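You operate a simulated robot arm through the tools that you are given. There is no shell and no other tool. Be economical: measure what you need, move in short steps, check, and stop when the job is done.

The job below is to be done with a simulated robot arm. You get a single attempt, and the scene is never put back.

JOB
Swap the finished frame in the jig for the open one on the stand and close that up.
Fine: The finished one lies flat on the stand's top; the other stays in the jig, lever back; blocks and all other frames stay as they are.

It is judged by the outcome, as a careful person would: the job done as asked, and still so three seconds after it is handed in. It fails if anything else is knocked over, pushed out of place, dropped, spilled or broken.

ROBOT AND FRAMES
A 7-joint arm with a two-finger parallel gripper on a trunk, on a base that drives. Base frame: it is fixed to the floor where the robot stands at the start and does not move with it; the origin is under the middle of the robot, x ahead of it, y to its left, z up; the surface under the hand at the start is at about z = 0.844. Lengths are in m, angles in rad, forces in N, time in s.
With the tool pointing down near the work surface it reaches from about 0.36 to 0.76 m from the robot's upright axis, wherever it stands. Its first joint turns from -2.496 to 2.496 rad. Places, roughly: jig lever [0.5, -0.2, 1]; loose side of the medium frame [0.7, -0.6, 0.2]; loose side of the small frame [0.7, -0.9, 0.2]; plate of the closing jig [0.6, 0, 0.8]; spacer frame [5, -0.75, 2.25]; top of the frame stand [0.7, 0.6, 0.7]. Payload 3 kg.
The tool frame sits at the grasp point between the pads (the TCP): z along the fingers, y along the line on which they close. The tips reach 0.03 m beyond it. Largest opening 0.094 m; finger width 0.028, thickness 0.01; the body of the gripper, 0.05 by 0.096 m, starts 0.055 m behind the TCP.
Orientation is told as [roll, pitch, yaw] about the base's x, y, z axes, in that order, counted from this pose: with the fingers straight down and closing along the base's y, the tool's x points along the base's -x, its y along +y and its z along -z.

CONTROLS
- The arm moves only by the tool jog_arm. Its argument "series" is a list of rows, each a list of 3 entries, a list of its own where there are three numbers: the gripper command, from -1 (shut) to 1 (fully open), values between in proportion, then the shift along the base's x, y, z in m, then the turn, a rotation vector about the base's x, y, z in rad. In form: [[claw, [dx, dy, dz], [ax, ay, az]], ...]. A call has 1 to 20 rows; each row shifts and turns the commanded pose from where the row before left it. Rows are played at 5 a second. More than 0.05 m and 0.15 rad between two rows, or a gripper value outside its range, and nothing of the call is played. Where a pose cannot be reached the arm comes as near as it can. A force on the tool above 90 N (or 10 N above the force at the start of the call, whichever is more), or a blocked arm, ends the call early, and 0.2 s more pass. Each finger travels about 0.045 m/s and halts on what it meets, pressing with about 34 N; the grip force reading is that of the motor and also rises with nothing between the fingers. The clock runs only during rows and for 0.2 s after the last one: add rows that do not move to give the fingers time. The reply holds the time, the measured pose of the TCP, the force on the tool along the base axes, the opening and the grip force, in the units named above and with some noise, with the torque about the TCP (base axes, N m) and any sound that the robot's microphone picked up, and new pictures: "show" is both (left out), scene, wrist or none.
- Cameras (640 x 400 px; columns grow to the right, rows downward): "scene" is now at [0.0459, 0.1285, 1.7198]; the picture's right is [-0.18, -0.98, 0.00], its down [-0.79, 0.15, -0.60] and it looks along [0.59, -0.11, -0.80] (base axes); focal length 256 px, centre (320, 200). "wrist" rides on the gripper at [0.076, 0.014, -0.102] in the tool frame; the picture's right is [-0.18, 0.98, 0.00], its down [-0.75, -0.14, -0.64] and it looks along [-0.63, -0.12, 0.77] (tool axes); focal length 243 px, centre (320, 200). There is no depth. A picture from a camera that has moved, and an enlarged one, comes with that camera's place and axes in the base frame and with its lens.
- move_column(by): slides the trunk up (or, below 0, down) by that many m; the arm and the scene camera ride with it, the base frame stays. It gives what a move gives, with no picture.
- drive_base(legs): drives the robot by 1 to 6 legs, each [ahead, left, turn to the left] in m, m and rad, along the robot's own axes; the way and the turn of a leg run together, so that a leg with both is an arc; at most 1.5 m and 3.142 rad a leg. The arm and the cameras ride along, it lands a little off, and it stops where it bumps. It gives what a move gives, and a new picture of the scene camera.
- pan_tilt(pan, tilt): turns the head with the scene camera to pan (to the left, within 2.496 rad either way) and tilt (down, from -0.506 to 1.204), counted from straight ahead of the robot. It gives what a move gives, and a new picture of the scene camera.
- enlarge(camera, box): a new picture of the part [left, top, right, bottom] of that camera's present view, enlarged. It takes no simulated time.
- sign_off(): hands the job in; it is judged then, once.

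Work in short steps. Places have to be worked out from the pictures, the camera data and where the tool is seen: move nearer, look again, correct. Check each grasp and each placing, and mend what went wrong. You have 120 turns and 260 pictures in all, those below and enlarged ones among them. Open the gripper and draw the arm clear of the work before you hand the job in, unless the task says otherwise; then end with one line.

The tools are called after "Emit:" by a JSON object that holds its "method" and its "body". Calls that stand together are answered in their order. jog_arm: Moves the arm, as the interface text tells. Its arguments: {"type":"object","properties":{"series":{"type":"array","items":{"type":"array"}},"show":{"type":"string","enum":["both","scene","wrist","none"]}},"required":["series"]} The other tools are called the same way: move_column (by) slides the trunk up or down; drive_base (legs) drives the base; pan_tilt (pan, tilt) turns the head that bears the scene camera; enlarge (camera, box) takes an enlarged picture of a part of a camera's view; sign_off () hands the job in.

At the start:

```text
time: 0.0
eef_pos: [0.5674, 0.0327, 1.313]
tool_rot: [0.0, 0.002, -0.001]
ft_force: [0.2, -0.3, -1.4]
moment: [0.0, 0.0, -0.03]
opening: 0.094
grip_force: 0.0
trunk travel left (down, up): [-0.175, 0.215]
robot x, y, heading: [0.0009, -0.0034, 0.001]
head pan, tilt: [-0.183, 0.925]
```

scene: 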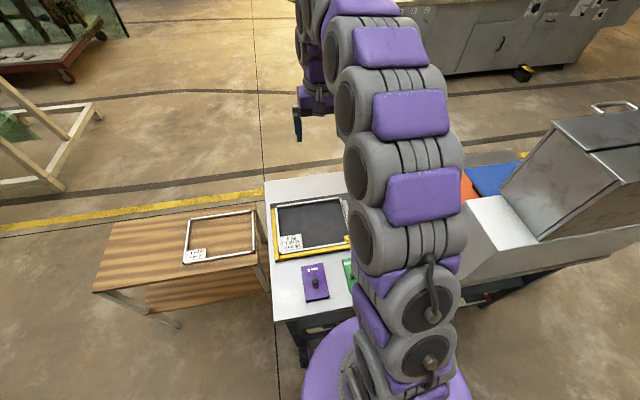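
wrist: 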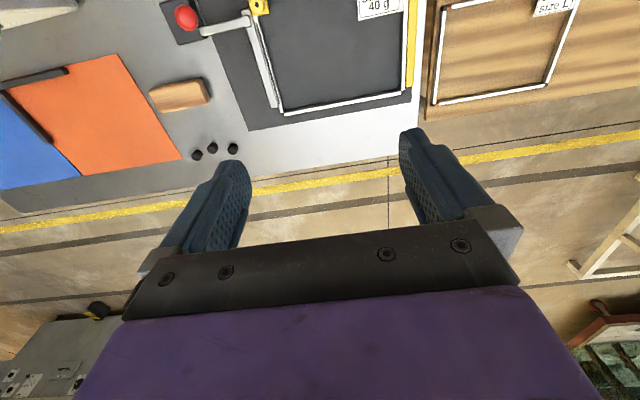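

The jig and the stand are partly hidden by the arm, so I enlarge both views to read the layout and labels.

Emit:
{"method": "enlarge", "body": {"camera": "scene", "box": [80, 160, 400, 360]}}

Emit:
{"method": "enlarge", "body": {"camera": "wrist", "box": [140, 0, 640, 200]}}

```text
2.00 times, centred on (240, 260) of scene
camera zoom: at [0.0459, 0.1285, 1.7198], right [-0.18, -0.98, 0.0], down [-0.79, 0.15, -0.6], along [0.59, -0.11, -0.8], focal length 512 px, centre (480, 80)
```

zoom: 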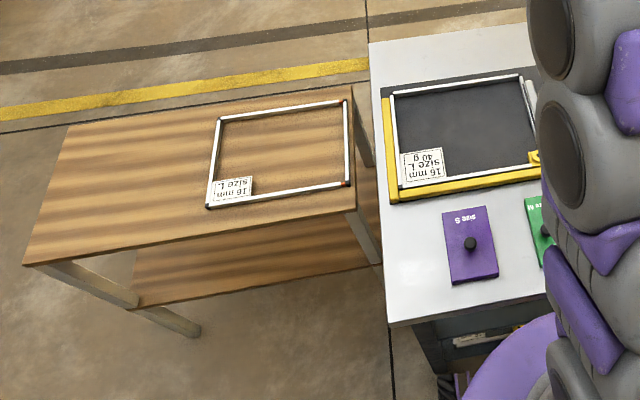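

```text
1.28 times, centred on (390, 100) of wrist
camera zoom: at [0.4912, 0.0466, 1.4157], right [0.18, 0.98, 0.0], down [0.75, -0.14, 0.64], along [0.63, -0.12, -0.77], focal length 311 px, centre (230, 328)
```

zoom: 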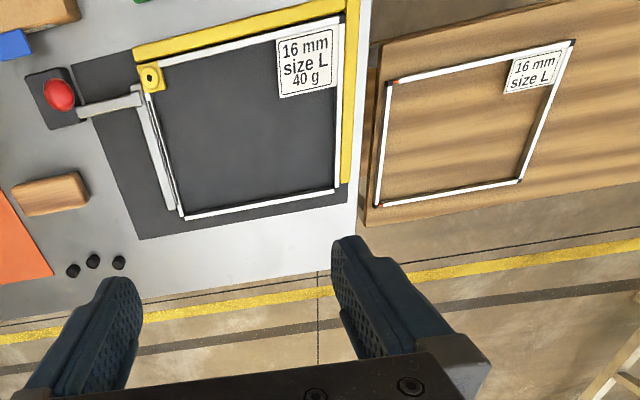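

The stand frame is open on its right (−y) side, and the jig holds the finished one against yellow fences with a pusher lever on the right. I move the hand over to the stand to look at it closely and to clear the head camera's view of the jig.

Emit:
{"method": "jog_arm", "body": {"series": [[1, [-0.014, 0.04, -0.02], [0, 0, 0]], [1, [-0.014, 0.04, -0.028], [0, 0, 0]], [1, [-0.014, 0.04, -0.024], [0, 0, 0]], [1, [-0.014, 0.04, -0.024], [0, 0, 0]], [1, [-0.014, 0.04, -0.024], [0, 0, 0]], [1, [-0.014, 0.04, -0.024], [0, 0, 0]], [1, [-0.014, 0.04, -0.024], [0, 0, 0]], [1, [-0.014, 0.04, -0.024], [0, 0, 0]], [1, [-0.014, 0.04, -0.024], [0, 0, 0]], [1, [-0.014, 0.04, -0.024], [0, 0, 0]], [1, [0, 0, 0], [0, 0, 0]]]}}

Emit:
{"method": "pan_tilt", "body": {"pan": -0.35, "tilt": 0.95}}

```text
refused: row 2 steps farther than a row can; nothing moved
```

```text
time: 0.7
eef_pos: [0.566, 0.0317, 1.3131]
tool_rot: [0.0, 0.002, 0.001]
ft_force: [0.7, -1.3, 0.1]
moment: [-0.02, 0.01, 0.0]
opening: 0.0939
grip_force: 0.1
trunk travel left (down, up): [-0.175, 0.215]
robot x, y, heading: [0.001, 0.0004, 0.0]
head pan, tilt: [-0.351, 0.949]
camera scene: at [0.0412, 0.1171, 1.718], right [-0.34, -0.94, 0.0], down [-0.77, 0.28, -0.58], along [0.55, -0.2, -0.81], focal length 256 px, centre (320, 200)
```

scene: 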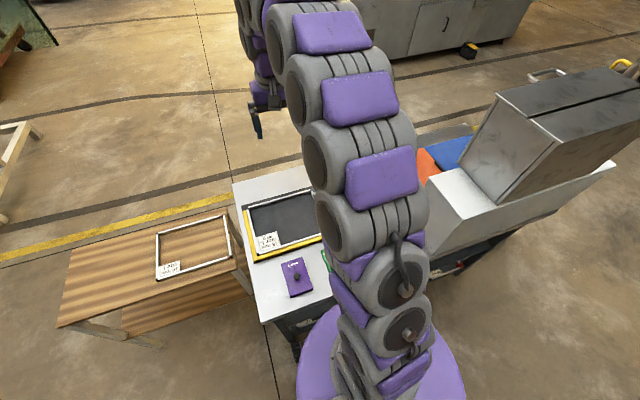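

The row was too long (limit is on the vector norm), so I resend the same motion in smaller steps.

Emit:
{"method": "jog_arm", "body": {"series": [[1, [-0.013, 0.038, -0.025], [0, 0, 0]], [1, [-0.013, 0.038, -0.025], [0, 0, 0]], [1, [-0.013, 0.038, -0.025], [0, 0, 0]], [1, [-0.013, 0.038, -0.025], [0, 0, 0]], [1, [-0.013, 0.038, -0.025], [0, 0, 0]], [1, [-0.013, 0.038, -0.025], [0, 0, 0]], [1, [-0.013, 0.038, -0.025], [0, 0, 0]], [1, [-0.013, 0.038, -0.025], [0, 0, 0]], [1, [-0.013, 0.038, -0.025], [0, 0, 0]], [1, [-0.013, 0.038, -0.025], [0, 0, 0]], [1, [0, 0, 0], [0, 0, 0]]]}}

```text
time: 3.1
eef_pos: [0.4338, 0.4136, 1.0644]
tool_rot: [-0.001, -0.002, -0.001]
ft_force: [-0.6, 0.5, -0.3]
moment: [0.0, 0.01, 0.0]
opening: 0.0942
grip_force: 0.1
trunk travel left (down, up): [-0.175, 0.215]
robot x, y, heading: [-0.0037, 0.0, -0.003]
head pan, tilt: [-0.351, 0.949]
camera scene: at [0.0405, 0.1225, 1.7176], right [-0.34, -0.94, 0.0], down [-0.76, 0.28, -0.58], along [0.55, -0.2, -0.81], focal length 256 px, centre (320, 200)
camera wrist: at [0.3582, 0.4273, 1.1664], right [0.18, 0.98, 0.0], down [0.75, -0.14, 0.64], along [0.63, -0.12, -0.77], focal length 243 px, centre (320, 200)
```

scene: 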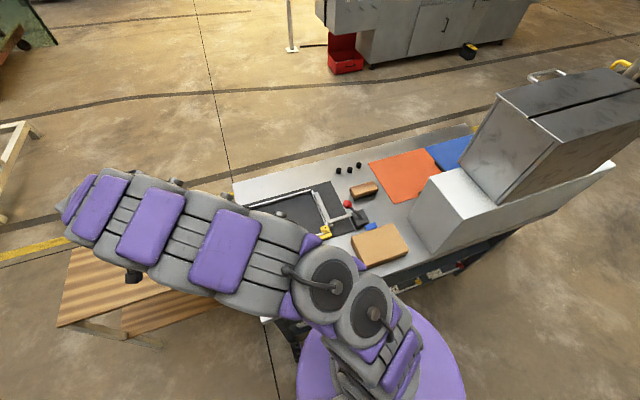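
wrist: 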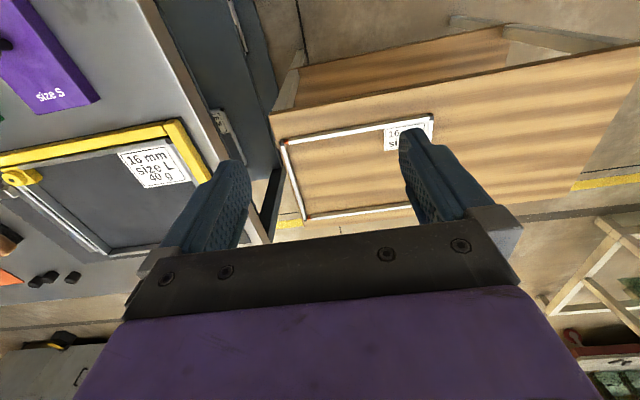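

Emit:
{"method": "enlarge", "body": {"camera": "wrist", "box": [240, 100, 460, 238]}}

Emit:
{"method": "enlarge", "body": {"camera": "scene", "box": [220, 130, 440, 268]}}

```text
2.90 times, centred on (350, 169) of wrist
camera zoom: at [0.3582, 0.4273, 1.1664], right [0.18, 0.98, 0.0], down [0.75, -0.14, 0.64], along [0.63, -0.12, -0.77], focal length 703 px, centre (233, 290)
```

zoom: 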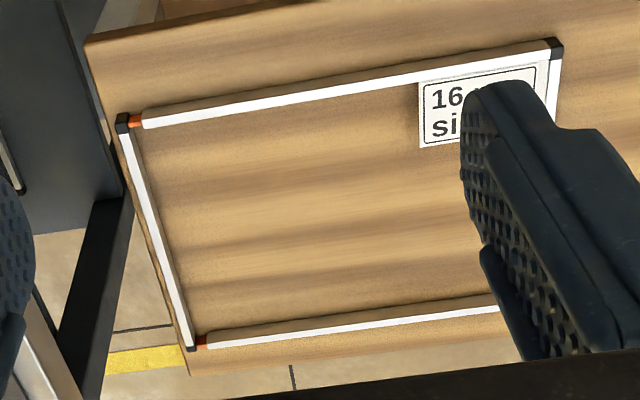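

```text
2.90 times, centred on (330, 199) of scene
camera zoom: at [0.0405, 0.1225, 1.7176], right [-0.34, -0.94, 0.0], down [-0.76, 0.28, -0.58], along [0.55, -0.2, -0.81], focal length 742 px, centre (291, 203)
```

zoom: 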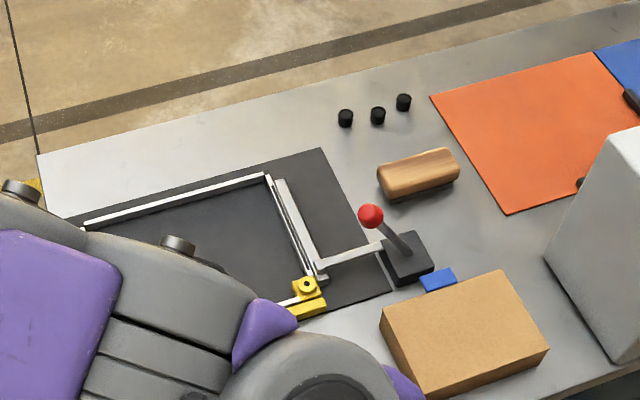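

The stand frame's two end pins (red) show a gap on the −y side: the loose side is partly in. Now I bring the wrist camera over the lever to see its mechanism.

Emit:
{"method": "jog_arm", "body": {"series": [[1, [-0.003, -0.043, 0.012], [0, 0, 0]], [1, [-0.003, -0.043, 0.012], [0, 0, 0]], [1, [-0.003, -0.043, 0.012], [0, 0, 0]], [1, [-0.003, -0.043, 0.012], [0, 0, 0]], [1, [-0.003, -0.043, 0.012], [0, 0, 0]], [1, [-0.003, -0.043, 0.012], [0, 0, 0]], [1, [-0.003, -0.043, 0.012], [0, 0, 0]], [1, [-0.003, -0.043, 0.012], [0, 0, 0]], [1, [-0.003, -0.043, 0.012], [0, 0, 0]], [1, [-0.003, -0.043, 0.012], [0, 0, 0]], [1, [-0.003, -0.043, 0.012], [0, 0, 0]], [1, [-0.003, -0.043, 0.012], [0, 0, 0]], [1, [0, 0, 0], [0, 0, 0]]], "show": "wrist"}}

Emit:
{"method": "enlarge", "body": {"camera": "wrist", "box": [180, 60, 500, 260]}}

```text
time: 5.9
eef_pos: [0.3992, -0.1065, 1.2082]
tool_rot: [0.0, -0.001, -0.001]
ft_force: [-0.4, -0.1, 0.3]
moment: [0.04, 0.03, 0.03]
opening: 0.0942
grip_force: 0.0
trunk travel left (down, up): [-0.175, 0.215]
robot x, y, heading: [0.0028, 0.0032, 0.002]
head pan, tilt: [-0.351, 0.949]
camera wrist: at [0.3232, -0.0924, 1.3096], right [0.18, 0.98, 0.0], down [0.75, -0.14, 0.64], along [0.63, -0.12, -0.77], focal length 243 px, centre (320, 200)
```

wrist: 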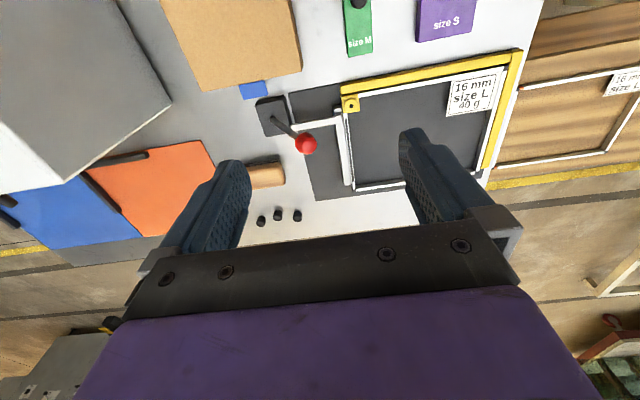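

```text
2.00 times, centred on (340, 160) of wrist
camera zoom: at [0.3232, -0.0924, 1.3096], right [0.18, 0.98, 0.0], down [0.75, -0.14, 0.64], along [0.63, -0.12, -0.77], focal length 485 px, centre (280, 280)
```

zoom: 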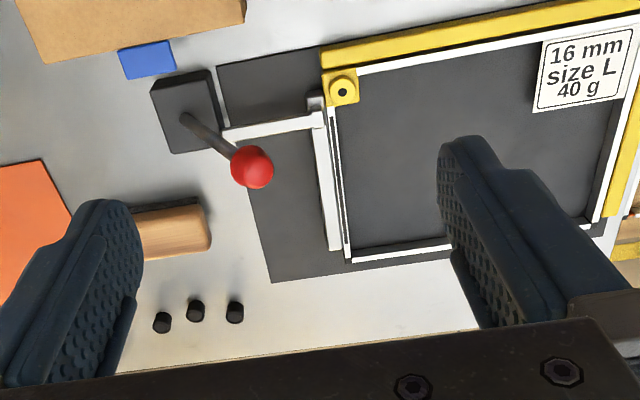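

The knob sits near (0.47,-0.125,1.03), leaning toward the frame, and the pusher bar is near the frame, so the lever looks pressed. I move closer to inspect the pusher gap and the yellow corner piece.

Emit:
{"method": "jog_arm", "body": {"series": [[1, [0, 0.04, 0], [0, 0, 0]], [1, [0, 0.04, -0.025], [0, 0, 0]], [1, [0, 0.03, -0.035], [0, 0, 0]], [1, [0, 0, -0.045], [0, 0, 0]], [1, [0, 0, -0.025], [0, 0, 0]], [1, [0, 0, 0], [0, 0, 0]]], "show": "wrist"}}

Emit:
{"method": "enlarge", "body": {"camera": "wrist", "box": [180, 60, 420, 210]}}

```text
time: 7.3
eef_pos: [0.3988, 0.0045, 1.0793]
tool_rot: [0.002, -0.002, 0.001]
ft_force: [-0.6, -0.4, -0.4]
moment: [0.01, 0.0, 0.0]
opening: 0.0938
grip_force: 0.1
trunk travel left (down, up): [-0.175, 0.215]
robot x, y, heading: [-0.0011, -0.002, -0.0]
head pan, tilt: [-0.351, 0.949]
camera wrist: at [0.3229, 0.02, 1.1802], right [0.18, 0.98, 0.0], down [0.75, -0.14, 0.64], along [0.63, -0.12, -0.77], focal length 243 px, centre (320, 200)
```

wrist: 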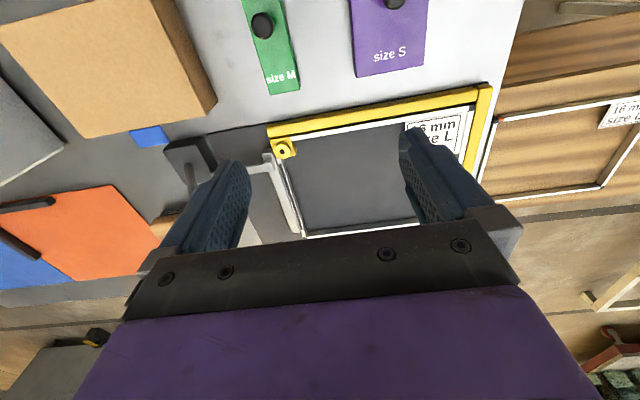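

```text
2.67 times, centred on (300, 135) of wrist
camera zoom: at [0.3229, 0.02, 1.1802], right [0.18, 0.98, 0.0], down [0.75, -0.14, 0.64], along [0.63, -0.12, -0.77], focal length 647 px, centre (373, 373)
```

zoom: 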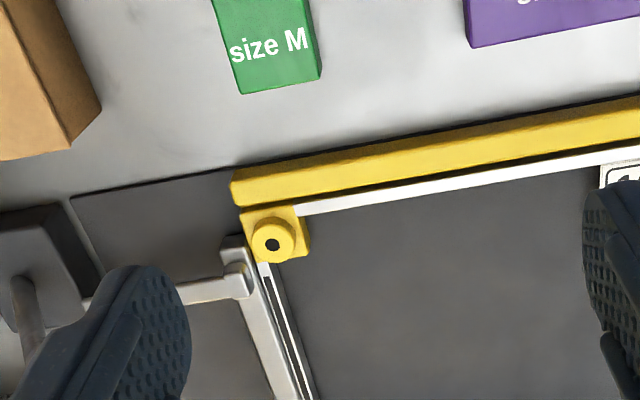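

A yellow tab with a boss sits on the frame's near-right corner; I need to know if it overlaps the frame. I turn the hand by −90° about z, so the camera looks at it from the +y side (also the orientation needed to grip the far rail).

Emit:
{"method": "jog_arm", "body": {"series": [[1, [0.01, 0.01, 0], [0, 0, -0.143]], [1, [0.01, 0.01, 0], [0, 0, -0.143]], [1, [0.01, 0.01, 0], [0, 0, -0.143]], [1, [0.01, 0.01, 0], [0, 0, -0.143]], [1, [0.01, 0.01, 0], [0, 0, -0.143]], [1, [0.01, 0.01, 0], [0, 0, -0.143]], [1, [0.01, 0.01, -0.02], [0, 0, -0.143]], [1, [0.01, 0.01, -0.02], [0, 0, -0.143]], [1, [0.01, 0, -0.02], [0, 0, -0.143]], [1, [0.01, 0, -0.02], [0, 0, -0.143]], [1, [0.01, 0, -0.02], [0, 0, -0.141]], [1, [0, 0, 0], [0, 0, 0]]]}}

Emit:
{"method": "enlarge", "body": {"camera": "wrist", "box": [240, 60, 480, 210]}}

```text
time: 9.9
eef_pos: [0.5094, 0.0857, 0.9788]
tool_rot: [0.0, 0.001, -1.573]
ft_force: [-0.7, -0.5, -0.3]
moment: [0.01, 0.0, -0.02]
opening: 0.0939
grip_force: 0.0
trunk travel left (down, up): [-0.175, 0.215]
robot x, y, heading: [0.0018, -0.0055, -0.001]
head pan, tilt: [-0.351, 0.949]
camera scene: at [0.041, 0.1179, 1.7179], right [-0.34, -0.94, 0.0], down [-0.76, 0.28, -0.58], along [0.54, -0.2, -0.81], focal length 256 px, centre (320, 200)
camera wrist: at [0.5236, 0.1623, 1.0801], right [0.98, -0.18, 0.0], down [-0.14, -0.75, 0.64], along [-0.12, -0.63, -0.77], focal length 243 px, centre (320, 200)
```

scene: 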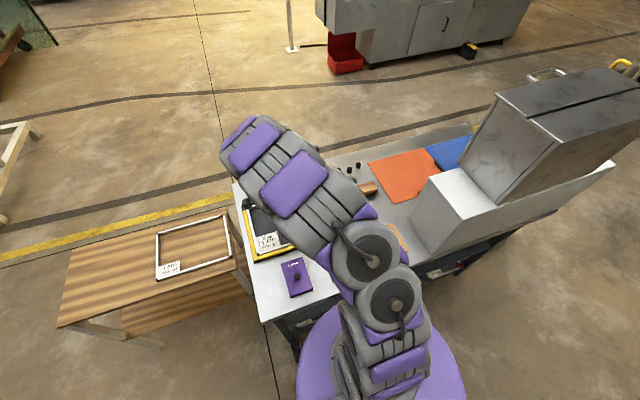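
wrist: 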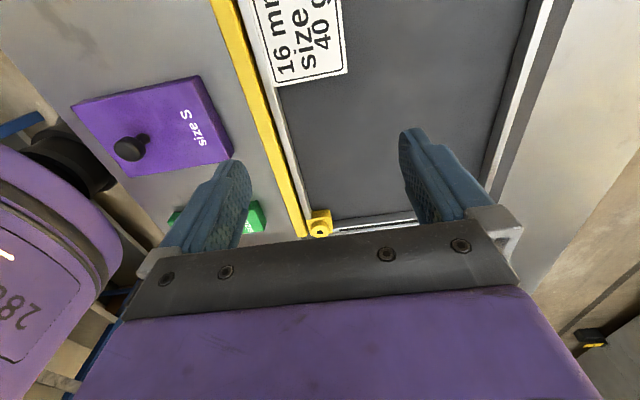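

```text
2.67 times, centred on (360, 135) of wrist
camera zoom: at [0.5236, 0.1623, 1.0801], right [0.98, -0.18, 0.0], down [-0.14, -0.75, 0.64], along [-0.12, -0.63, -0.77], focal length 647 px, centre (213, 373)
```

zoom: 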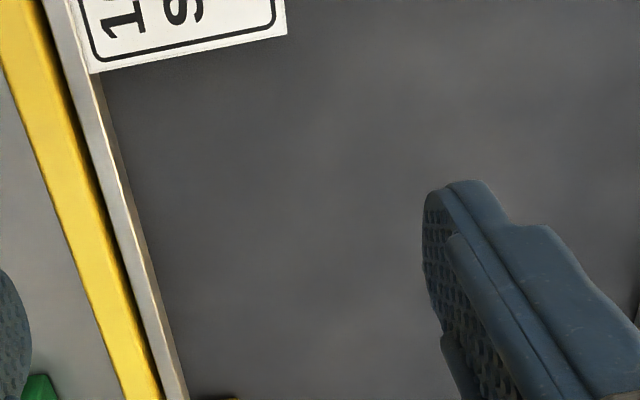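

Emit:
{"method": "enlarge", "body": {"camera": "wrist", "box": [270, 170, 430, 270]}}

Emit:
{"method": "enlarge", "body": {"camera": "wrist", "box": [190, 0, 350, 100]}}

```text
4.00 times, centred on (350, 220) of wrist
camera zoom: at [0.5236, 0.1623, 1.0801], right [0.98, -0.18, 0.0], down [-0.14, -0.75, 0.64], along [-0.12, -0.63, -0.77], focal length 970 px, centre (200, 120)
```

zoom: 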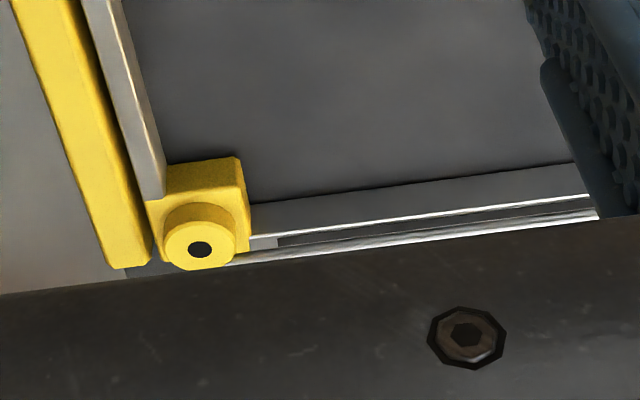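

```text
4.00 times, centred on (270, 50) of wrist
camera zoom: at [0.5236, 0.1623, 1.0801], right [0.98, -0.18, 0.0], down [-0.14, -0.75, 0.64], along [-0.12, -0.63, -0.77], focal length 970 px, centre (520, 800)
```

zoom: 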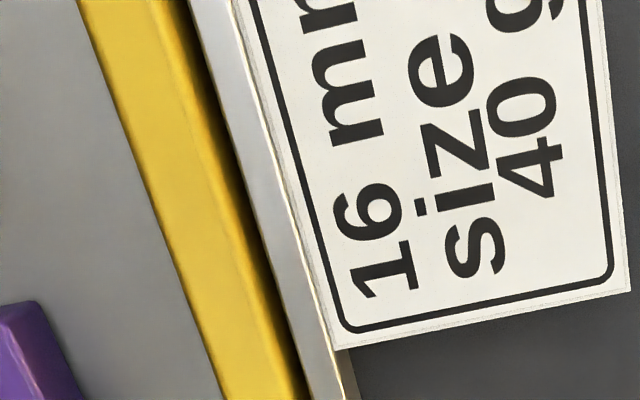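

The yellow piece seems to be a fitting on the frame corner (the "40 g"). I raise the hand to look at the pusher bar and lever with the same orientation.

Emit:
{"method": "jog_arm", "body": {"series": [[1, [0, 0, 0.045], [0, 0, 0]], [1, [0, 0, 0.045], [0, 0, 0]], [1, [0, 0, 0.03], [0, 0, 0]], [1, [0, 0, 0], [0, 0, 0]]], "show": "wrist"}}

Emit:
{"method": "enlarge", "body": {"camera": "wrist", "box": [230, 110, 422, 230]}}

```text
time: 10.9
eef_pos: [0.5108, 0.0857, 1.0976]
tool_rot: [-0.001, -0.003, -1.57]
ft_force: [0.5, 0.6, 0.8]
moment: [0.04, 0.01, -0.01]
opening: 0.0939
grip_force: 0.0
trunk travel left (down, up): [-0.175, 0.215]
robot x, y, heading: [-0.0031, 0.0017, 0.002]
head pan, tilt: [-0.351, 0.949]
camera wrist: at [0.5238, 0.1622, 1.2001], right [0.98, -0.18, 0.0], down [-0.14, -0.75, 0.64], along [-0.12, -0.63, -0.76], focal length 243 px, centre (320, 200)
```

wrist: 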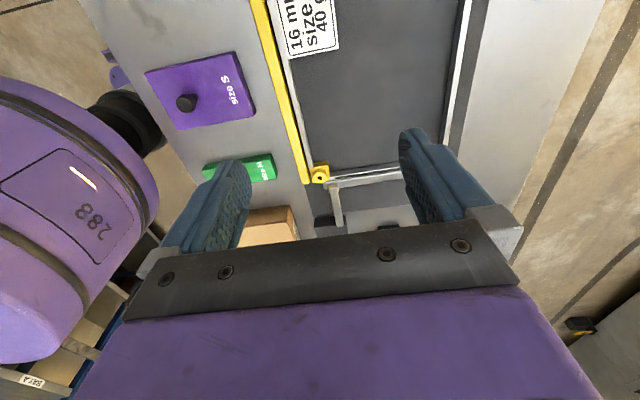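

```text
3.33 times, centred on (326, 170) of wrist
camera zoom: at [0.5238, 0.1622, 1.2001], right [0.98, -0.18, 0.0], down [-0.14, -0.75, 0.64], along [-0.12, -0.63, -0.76], focal length 809 px, centre (300, 300)
```

zoom: 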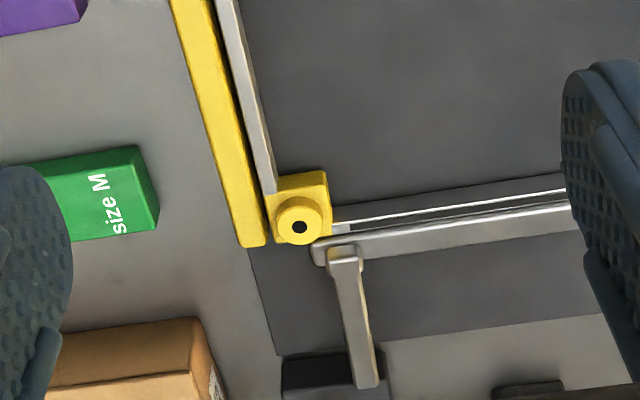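

Using both wrist views, the knob triangulates to about (0.48,-0.142,0.99). I turn the hand back to yaw 0 above it, then check before lowering.

Emit:
{"method": "jog_arm", "body": {"series": [[1, [-0.003, -0.02, 0.0], [0, 0, 0.143]], [1, [-0.003, -0.02, 0.0], [0, 0, 0.143]], [1, [-0.003, -0.02, 0.0], [0, 0, 0.143]], [1, [-0.003, -0.02, 0.0], [0, 0, 0.143]], [1, [-0.003, -0.02, 0.0], [0, 0, 0.143]], [1, [-0.003, -0.02, 0.0], [0, 0, 0.143]], [1, [-0.003, -0.02, 0.0], [0, 0, 0.143]], [1, [-0.003, -0.02, 0.0], [0, 0, 0.143]], [1, [-0.003, -0.02, 0.0], [0, 0, 0.143]], [1, [-0.003, -0.02, 0.0], [0, 0, 0.143]], [1, [0, -0.028, 0.0], [0, 0, 0.141]], [1, [0, 0, 0], [0, 0, 0]]]}}

```text
time: 13.5
eef_pos: [0.4795, -0.145, 1.099]
tool_rot: [-0.001, -0.002, 0.001]
ft_force: [0.0, -0.7, 0.2]
moment: [0.01, 0.01, -0.03]
opening: 0.0938
grip_force: 0.1
trunk travel left (down, up): [-0.175, 0.215]
robot x, y, heading: [0.0013, -0.0005, -0.0]
head pan, tilt: [-0.351, 0.949]
camera scene: at [0.0409, 0.1141, 1.7182], right [-0.34, -0.94, 0.0], down [-0.76, 0.28, -0.58], along [0.55, -0.2, -0.81], focal length 256 px, centre (320, 200)
camera wrist: at [0.4029, -0.1304, 1.2007], right [0.18, 0.98, 0.0], down [0.75, -0.14, 0.64], along [0.63, -0.12, -0.77], focal length 243 px, centre (320, 200)
```

scene: 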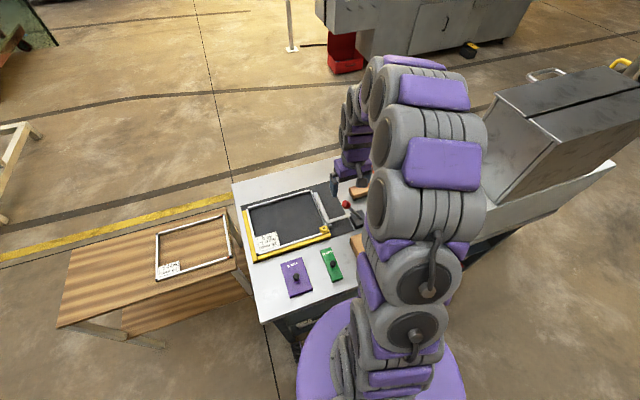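
wrist: 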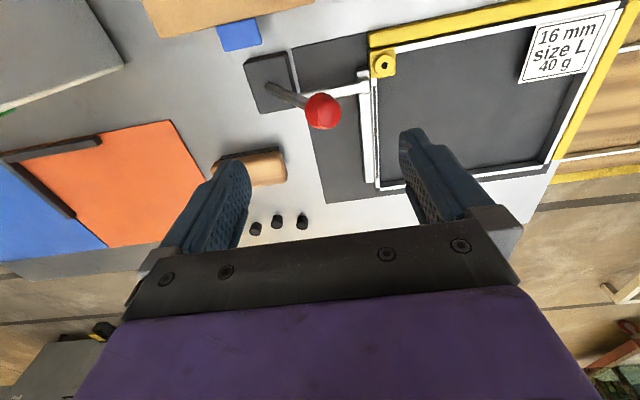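

The knob line again gives (0.477,-0.142), right under the TCP. I lower to straddle it with the fingers.

Emit:
{"method": "jog_arm", "body": {"series": [[1, [-0.002, 0.002, -0.04], [0, 0, 0]], [1, [0, 0, -0.04], [0, 0, 0]], [1, [0, 0, -0.034], [0, 0, 0]], [1, [0, 0, 0], [0, 0, 0]]]}}

Emit:
{"method": "enlarge", "body": {"camera": "wrist", "box": [180, 60, 500, 260]}}

```text
time: 14.5
eef_pos: [0.477, -0.1428, 0.9843]
tool_rot: [0.0, 0.0, -0.001]
ft_force: [-0.6, 0.3, 0.3]
moment: [0.02, 0.0, 0.02]
opening: 0.0938
grip_force: 0.0
trunk travel left (down, up): [-0.175, 0.215]
robot x, y, heading: [0.0013, -0.0026, 0.001]
head pan, tilt: [-0.351, 0.949]
camera scene: at [0.0408, 0.1149, 1.7181], right [-0.34, -0.94, 0.0], down [-0.76, 0.28, -0.58], along [0.55, -0.2, -0.81], focal length 256 px, centre (320, 200)
camera wrist: at [0.4004, -0.128, 1.0867], right [0.18, 0.98, 0.0], down [0.75, -0.14, 0.64], along [0.63, -0.12, -0.77], focal length 243 px, centre (320, 200)
```

scene: 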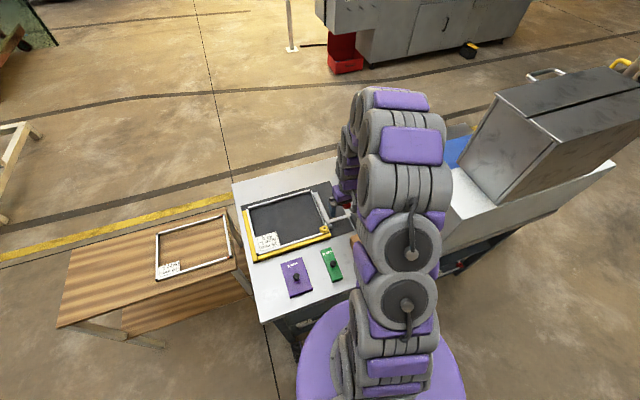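
wrist: 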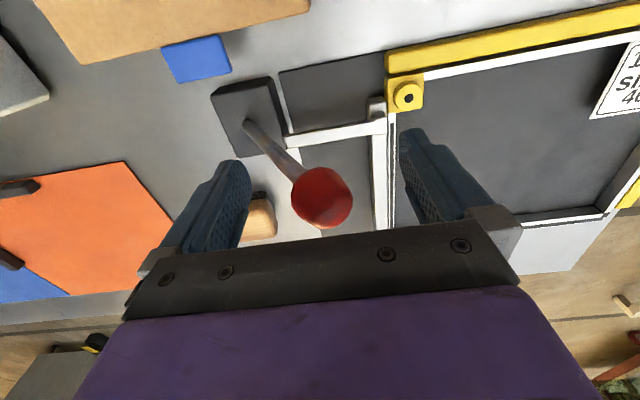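

```text
2.00 times, centred on (340, 160) of wrist
camera zoom: at [0.4004, -0.128, 1.0867], right [0.18, 0.98, 0.0], down [0.75, -0.14, 0.64], along [0.63, -0.12, -0.77], focal length 485 px, centre (280, 280)
```

zoom: 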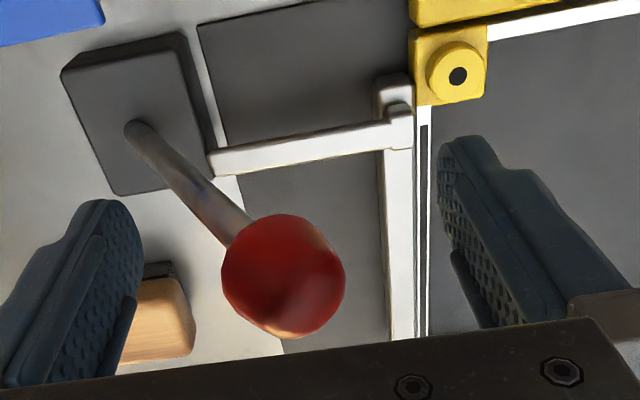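

The knob is between the fingers. I narrow the opening to 0.06 and push the lever toward −y in small steps, watching the force.

Emit:
{"method": "jog_arm", "body": {"series": [[0.28, [0, 0, 0], [0, 0, 0]], [0.28, [0, 0, 0.005], [0, 0, 0]], [0.28, [0, -0.015, 0.005], [0, 0, 0]], [0.28, [0, -0.015, 0.003], [0, 0, 0]], [0.28, [0, -0.015, 0.003], [0, 0, 0]], [0.28, [0, 0, 0], [0, 0, 0]]], "show": "wrist"}}

```text
time: 15.9
eef_pos: [0.4776, -0.1871, 1.001]
tool_rot: [0.002, -0.001, 0.0]
ft_force: [-1.1, 1.8, 1.0]
moment: [0.02, 0.03, 0.04]
opening: 0.0609
grip_force: 0.3
trunk travel left (down, up): [-0.175, 0.215]
robot x, y, heading: [0.0008, -0.0006, -0.001]
head pan, tilt: [-0.351, 0.949]
camera wrist: at [0.4009, -0.1725, 1.1025], right [0.18, 0.98, 0.0], down [0.75, -0.14, 0.64], along [0.63, -0.12, -0.77], focal length 243 px, centre (320, 200)
```

wrist: 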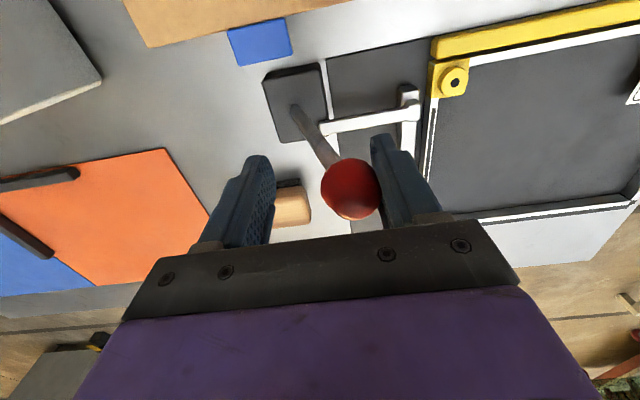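

The pusher is drawing away from the frame with a force of only ~2 N. I keep pulling the lever back.

Emit:
{"method": "jog_arm", "body": {"series": [[0.28, [0, -0.015, 0.002], [0, 0, 0]], [0.28, [0, -0.015, 0.001], [0, 0, 0]], [0.28, [0, -0.015, 0], [0, 0, 0]], [0.28, [0, -0.015, -0.002], [0, 0, 0]], [0.28, [0, 0, 0], [0, 0, 0]]], "show": "wrist"}}

```text
time: 17.1
eef_pos: [0.4766, -0.247, 1.0015]
tool_rot: [0.003, 0.0, 0.0]
ft_force: [0.6, -1.7, 0.2]
moment: [0.01, 0.0, -0.02]
opening: 0.0611
grip_force: 1.1
trunk travel left (down, up): [-0.175, 0.215]
robot x, y, heading: [0.0011, 0.0009, -0.0]
head pan, tilt: [-0.351, 0.949]
camera wrist: at [0.4006, -0.2333, 1.1034], right [0.18, 0.98, 0.0], down [0.75, -0.14, 0.64], along [0.63, -0.12, -0.77], focal length 243 px, centre (320, 200)
```

wrist: 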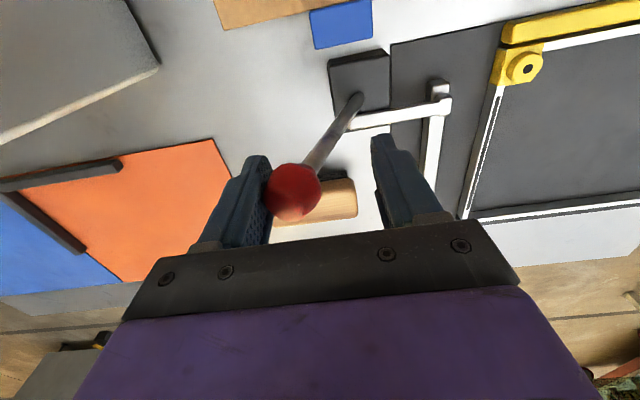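

The lever has tipped over to the −y side on its own and the pusher is ~3 cm clear. I ease a bit more so it rests at its own stop, then raise.

Emit:
{"method": "jog_arm", "body": {"series": [[0.28, [0, -0.015, -0.002], [0, 0, 0]], [0.28, [0, -0.015, -0.002], [0, 0, 0]], [0.6, [0, 0, 0], [0, 0, 0]], [0.6, [0, 0, 0], [0, 0, 0]]], "show": "wrist"}}

```text
time: 18.1
eef_pos: [0.4783, -0.2757, 0.9991]
tool_rot: [0.002, 0.0, -0.001]
ft_force: [0.9, -0.8, -0.9]
moment: [0.0, 0.0, -0.02]
opening: 0.0751
grip_force: 0.0
trunk travel left (down, up): [-0.175, 0.215]
robot x, y, heading: [0.0015, -0.0, -0.005]
head pan, tilt: [-0.351, 0.949]
camera wrist: at [0.4015, -0.2624, 1.0996], right [0.18, 0.98, 0.0], down [0.75, -0.14, 0.64], along [0.63, -0.12, -0.77], focal length 243 px, centre (320, 200)
```

wrist: 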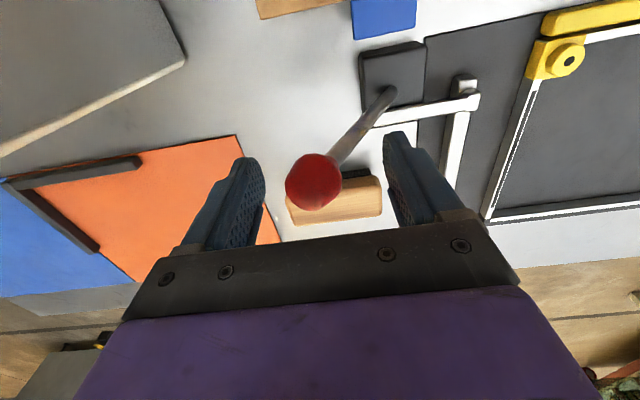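

The lever now rests freely leaning back (knob ≈ (0.478,-0.281)). I rise off it and go over the far rail of the finished frame with the hand yawed −90°.

Emit:
{"method": "jog_arm", "body": {"series": [[1, [0, 0, 0.045], [0, 0, 0]], [1, [0, 0, 0.045], [0, 0, 0]], [1, [0, 0, 0.02], [0, 0, 0]], [1, [0.0175, 0.03, 0.0], [0, 0, -0.143]], [1, [0.0175, 0.03, 0.0], [0, 0, -0.143]], [1, [0.0175, 0.03, 0.0], [0, 0, -0.143]], [1, [0.0175, 0.03, 0.0], [0, 0, -0.143]], [1, [0.0175, 0.03, 0.0], [0, 0, -0.143]], [1, [0.0175, 0.03, 0.0], [0, 0, -0.143]], [1, [0.0175, 0.03, 0.0], [0, 0, -0.143]], [1, [0.0175, 0.03, 0.0], [0, 0, -0.143]], [1, [0.0175, 0.03, 0.0], [0, 0, -0.143]], [1, [0.0175, 0.03, 0.0], [0, 0, -0.143]], [1, [0.017, 0.025, 0.0], [0, 0, -0.141]], [1, [0, 0, -0.045], [0, 0, 0]], [1, [0, 0, -0.045], [0, 0, 0]], [1, [0, 0, 0], [0, 0, 0]]]}}

Emit:
{"method": "enlarge", "body": {"camera": "wrist", "box": [200, 40, 440, 190]}}

```text
time: 21.7
eef_pos: [0.6692, 0.0507, 1.0172]
tool_rot: [0.0, -0.003, -1.573]
ft_force: [0.0, -0.5, -0.5]
moment: [0.01, 0.02, -0.01]
opening: 0.0941
grip_force: 0.1
trunk travel left (down, up): [-0.175, 0.215]
robot x, y, heading: [-0.0027, -0.0025, -0.0]
head pan, tilt: [-0.351, 0.949]
camera scene: at [0.0421, 0.1171, 1.718], right [-0.34, -0.94, 0.0], down [-0.77, 0.28, -0.58], along [0.54, -0.2, -0.81], focal length 256 px, centre (320, 200)
camera wrist: at [0.6838, 0.1268, 1.1198], right [0.98, -0.18, 0.0], down [-0.14, -0.75, 0.64], along [-0.12, -0.63, -0.77], focal length 243 px, centre (320, 200)
```

scene: 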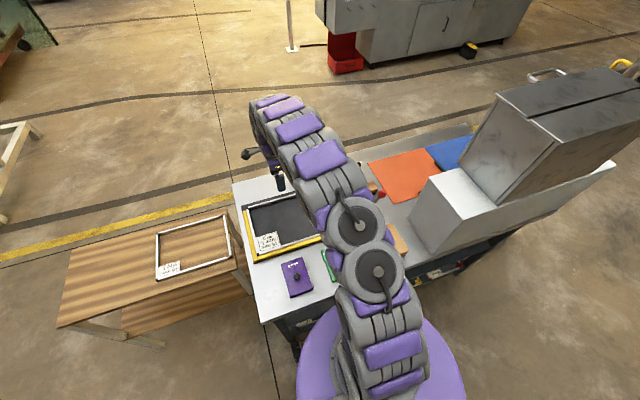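
wrist: 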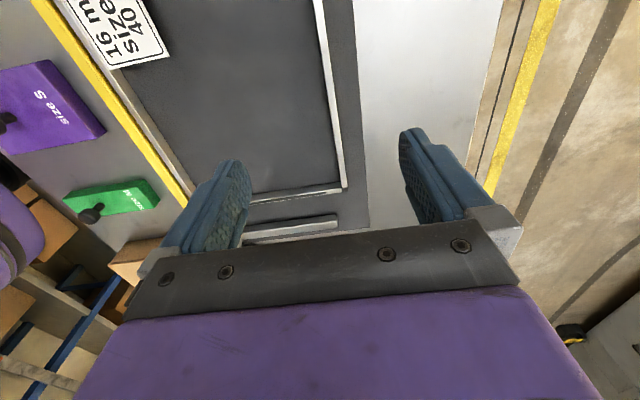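

```text
2.67 times, centred on (320, 115) of wrist
camera zoom: at [0.6838, 0.1268, 1.1198], right [0.98, -0.18, 0.0], down [-0.14, -0.75, 0.64], along [-0.12, -0.63, -0.77], focal length 647 px, centre (320, 427)
```

zoom: 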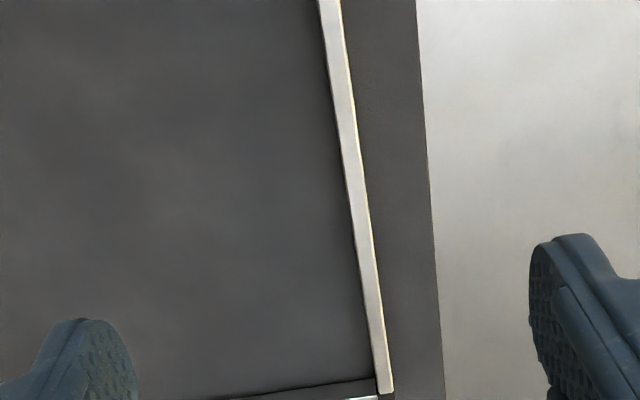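

The far rail's line is about x=0.681 (thin, ~8 mm wide). I centre over it slightly toward the weighted corner and lower to z=0.90.

Emit:
{"method": "jog_arm", "body": {"series": [[1, [0.012, -0.02, -0.02], [0, 0, 0]], [1, [0, 0, -0.04], [0, 0, 0]], [1, [0, 0, -0.03], [0, 0, 0]], [1, [0, 0, -0.027], [0, 0, 0]], [1, [0, 0, 0], [0, 0, 0]]], "show": "wrist"}}

Emit:
{"method": "enlarge", "body": {"camera": "wrist", "box": [200, 40, 440, 190]}}

```text
time: 22.9
eef_pos: [0.6809, 0.0292, 0.9007]
tool_rot: [-0.002, -0.003, -1.57]
ft_force: [-0.1, -0.2, -0.7]
moment: [0.02, 0.01, 0.02]
opening: 0.094
grip_force: 0.1
trunk travel left (down, up): [-0.175, 0.215]
robot x, y, heading: [0.0004, -0.0021, -0.003]
head pan, tilt: [-0.351, 0.949]
camera wrist: at [0.6954, 0.1063, 1.0019], right [0.98, -0.18, 0.0], down [-0.14, -0.75, 0.64], along [-0.12, -0.63, -0.77], focal length 243 px, centre (320, 200)
```

wrist: 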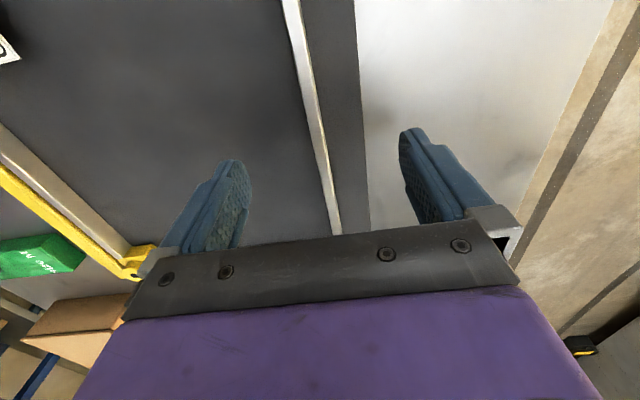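

```text
2.67 times, centred on (320, 115) of wrist
camera zoom: at [0.6954, 0.1063, 1.0019], right [0.98, -0.18, 0.0], down [-0.14, -0.75, 0.64], along [-0.12, -0.63, -0.77], focal length 647 px, centre (320, 427)
```

zoom: 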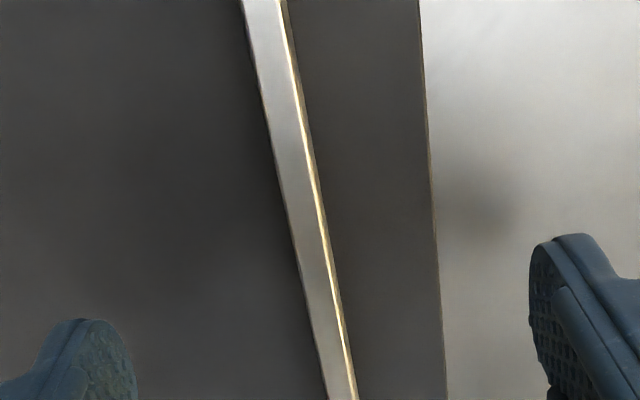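

The rail is centred at x≈0.681. I lower until the tips are ~3 mm over the plate, and close.

Emit:
{"method": "jog_arm", "body": {"series": [[1, [0, 0, -0.013], [0, 0, 0]], [1, [0, 0, -0.01], [0, 0, 0]], [1, [0, 0, 0], [0, 0, 0]], [0, [0, 0, 0], [0, 0, 0]], [-0.5, [0, 0, 0], [0, 0, 0]], [-1, [0, 0, 0], [0, 0, 0]], [-1, [0, 0, 0], [0, 0, 0]], [-1, [0, 0, 0], [0, 0, 0]], [-1, [0, 0, 0], [0, 0, 0]], [-1, [0, 0, 0], [0, 0, 0]]], "show": "wrist"}}

```text
time: 25.1
eef_pos: [0.6822, 0.0299, 0.8776]
tool_rot: [-0.002, -0.002, -1.571]
ft_force: [0.3, 0.1, -0.6]
moment: [0.04, -0.03, -0.1]
opening: 0.0068
grip_force: 33.9
trunk travel left (down, up): [-0.175, 0.215]
robot x, y, heading: [-0.0002, -0.0032, 0.002]
head pan, tilt: [-0.351, 0.949]
camera wrist: at [0.6956, 0.1065, 0.9792], right [0.98, -0.18, 0.0], down [-0.14, -0.75, 0.64], along [-0.12, -0.63, -0.77], focal length 243 px, centre (320, 200)
```

wrist: 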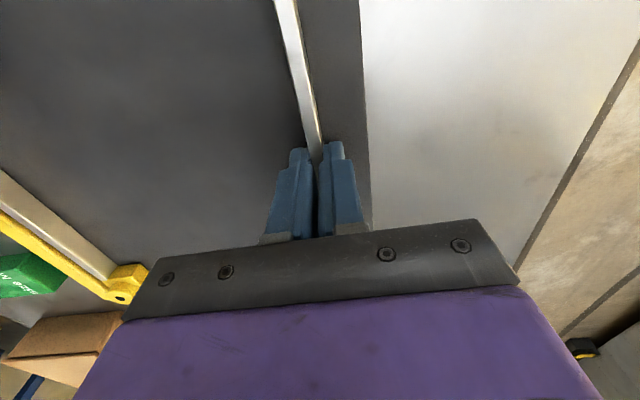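

Gripped at 7 mm width. I lift gently by 1 cm and check that the frame and the yellow fitting come up freely.

Emit:
{"method": "jog_arm", "body": {"series": [[-1, [0, 0, 0.004], [0, 0, 0]], [-1, [0, 0, 0.004], [0, 0, 0]], [-1, [0, 0, 0.004], [0, 0, 0]], [-1, [0, 0, 0], [0, 0, 0]]]}}

Emit:
{"method": "enlarge", "body": {"camera": "scene", "box": [220, 160, 380, 260]}}

```text
time: 26.1
eef_pos: [0.6813, 0.0293, 0.8896]
tool_rot: [-0.002, -0.003, -1.57]
ft_force: [0.9, 0.0, -0.8]
moment: [0.02, -0.05, 0.03]
opening: 0.0072
grip_force: 34.1
trunk travel left (down, up): [-0.175, 0.215]
robot x, y, heading: [0.0007, -0.0004, 0.0]
head pan, tilt: [-0.351, 0.949]
camera scene: at [0.0431, 0.1172, 1.7179], right [-0.34, -0.94, 0.0], down [-0.77, 0.28, -0.58], along [0.54, -0.2, -0.81], focal length 256 px, centre (320, 200)
camera wrist: at [0.6955, 0.1062, 0.9913], right [0.98, -0.18, 0.0], down [-0.14, -0.75, 0.64], along [-0.12, -0.63, -0.77], focal length 243 px, centre (320, 200)
```

scene: 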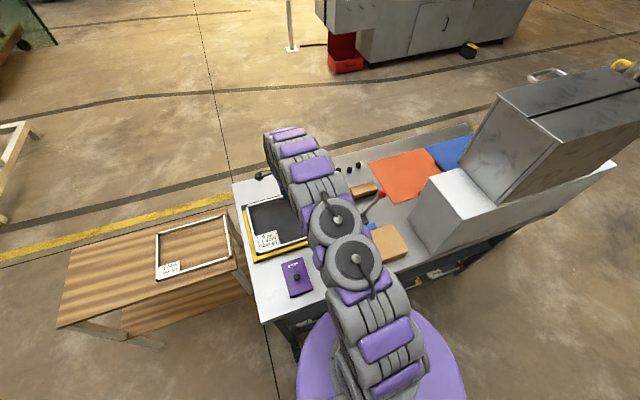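
wrist: 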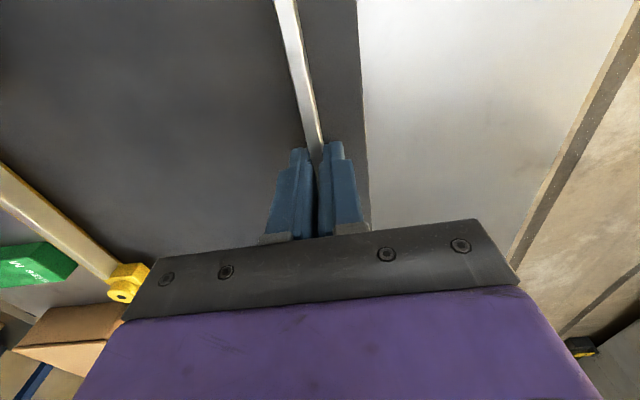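

```text
4.00 times, centred on (300, 210) of scene
camera zoom: at [0.0431, 0.1172, 1.7179], right [-0.34, -0.94, 0.0], down [-0.77, 0.28, -0.58], along [0.54, -0.2, -0.81], focal length 1024 px, centre (400, 160)
```

zoom: 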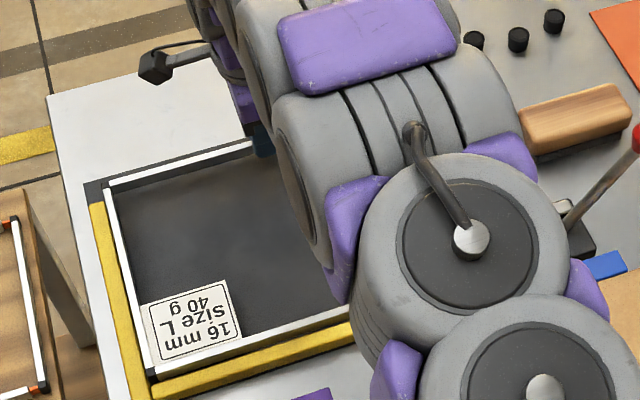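

The frame rises with its yellow fitting attached. I lift it well clear to z≈1.05 and look again.

Emit:
{"method": "jog_arm", "body": {"series": [[-1, [0, 0, 0.02], [0, 0, 0]], [-1, [0, 0, 0.03], [0, 0, 0]], [-1, [0, 0, 0.04], [0, 0, 0]], [-1, [0, 0, 0.04], [0, 0, 0]], [-1, [0, 0, 0.03], [0, 0, 0]], [-1, [0, 0, 0], [0, 0, 0]]]}}

```text
time: 27.5
eef_pos: [0.682, 0.0294, 1.0497]
tool_rot: [-0.001, -0.002, -1.572]
ft_force: [0.5, -0.1, -0.7]
moment: [0.0, -0.12, -0.01]
opening: 0.007
grip_force: 34.4
trunk travel left (down, up): [-0.175, 0.215]
robot x, y, heading: [0.0007, -0.0008, -0.001]
head pan, tilt: [-0.351, 0.949]
camera scene: at [0.0431, 0.1171, 1.7179], right [-0.34, -0.94, 0.0], down [-0.77, 0.28, -0.58], along [0.54, -0.2, -0.81], focal length 256 px, centre (320, 200)
camera wrist: at [0.6957, 0.1075, 1.1515], right [0.98, -0.18, 0.0], down [-0.14, -0.75, 0.64], along [-0.12, -0.63, -0.77], focal length 243 px, centre (320, 200)
```

scene: 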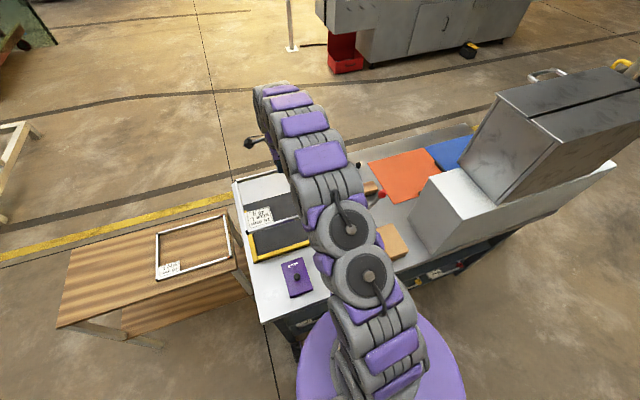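
wrist: 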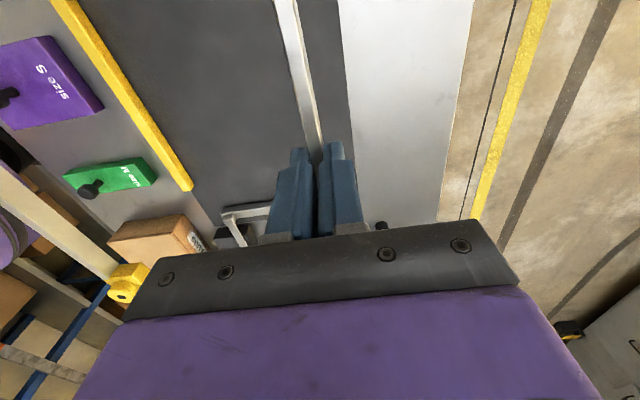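

The frame hangs level and secure. The free part of the stand's top is y≈0.63–0.93, x≈0.52–0.82, out of reach from here, so I drive 0.70 m left, then 0.08 ahead.

Emit:
{"method": "drive_base", "body": {"legs": [[0, 0.7, 0], [0.08, 0, 0]]}}

```text
time: 32.0
eef_pos: [0.7629, 0.7256, 1.0486]
tool_rot: [-0.003, 0.003, -1.572]
ft_force: [0.1, -0.5, -1.4]
moment: [0.03, -0.09, -0.04]
opening: 0.0071
grip_force: 33.6
trunk travel left (down, up): [-0.175, 0.215]
robot x, y, heading: [0.0815, 0.701, 0.005]
head pan, tilt: [-0.351, 0.949]
camera scene: at [0.1245, 0.8118, 1.7182], right [-0.34, -0.94, 0.0], down [-0.77, 0.28, -0.58], along [0.54, -0.2, -0.82], focal length 256 px, centre (320, 200)
```

scene: 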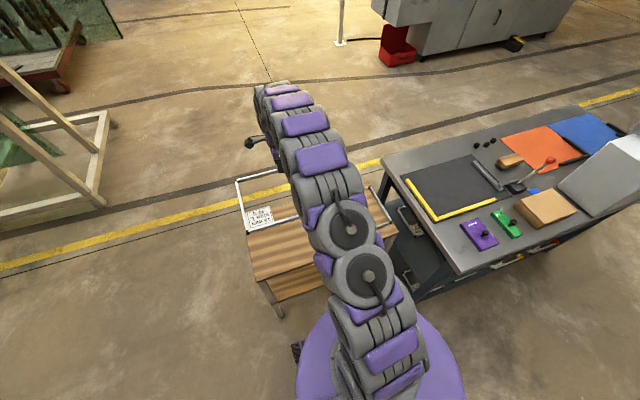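

I turn the head to view the stand and held frame from the left of the arm.

Emit:
{"method": "pan_tilt", "body": {"pan": 0.15, "tilt": 0.95}}

Emit:
{"method": "enlarge", "body": {"camera": "scene", "box": [240, 120, 480, 270]}}

Emit:
{"method": "enlarge", "body": {"camera": "wrist", "box": [0, 0, 640, 400]}}

```text
time: 33.0
eef_pos: [0.7605, 0.728, 1.0508]
tool_rot: [0.0, -0.001, -1.571]
ft_force: [0.3, 0.5, -1.0]
moment: [0.06, -0.06, 0.02]
opening: 0.0073
grip_force: 33.8
trunk travel left (down, up): [-0.175, 0.215]
robot x, y, heading: [0.0811, 0.698, 0.001]
head pan, tilt: [0.15, 0.949]
camera scene: at [0.1264, 0.851, 1.718], right [0.15, -0.99, 0.0], down [-0.81, -0.12, -0.58], along [0.57, 0.09, -0.81], focal length 256 px, centre (320, 200)
```

scene: 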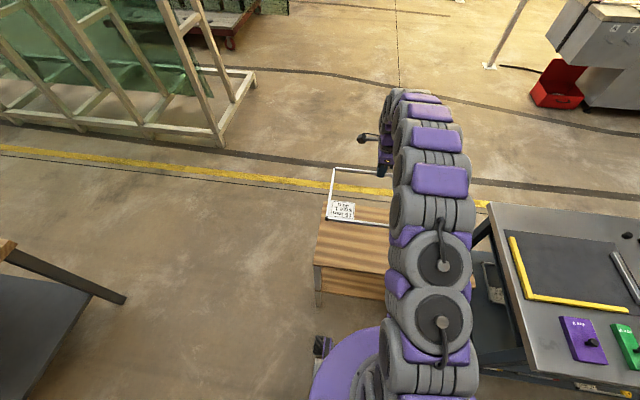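

```text
2.67 times, centred on (360, 195) of scene
camera zoom: at [0.1264, 0.851, 1.718], right [0.15, -0.99, 0.0], down [-0.81, -0.12, -0.58], along [0.57, 0.09, -0.81], focal length 683 px, centre (213, 213)
```

zoom: 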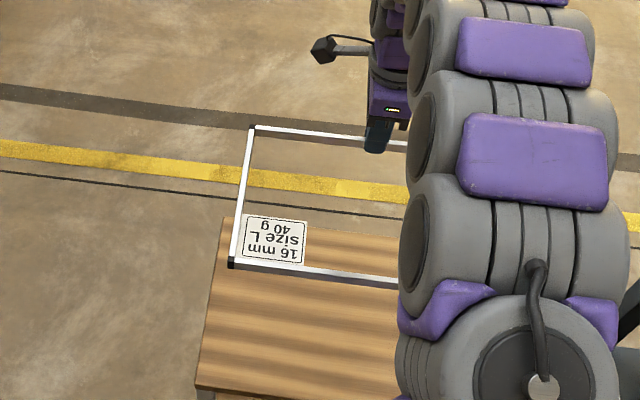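

```text
1.00 times, centred on (320, 200) of wrist (not enlarged: the box is as wide or as high as the picture)
camera zoom: at [0.7734, 0.8043, 1.153], right [0.98, -0.18, 0.0], down [-0.14, -0.75, 0.64], along [-0.12, -0.63, -0.77], focal length 243 px, centre (320, 200)
```

zoom: 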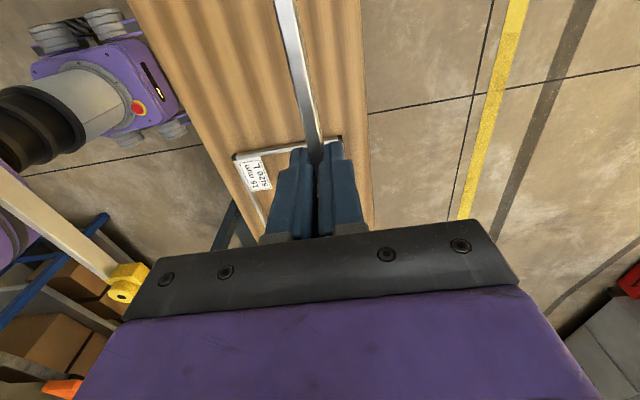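

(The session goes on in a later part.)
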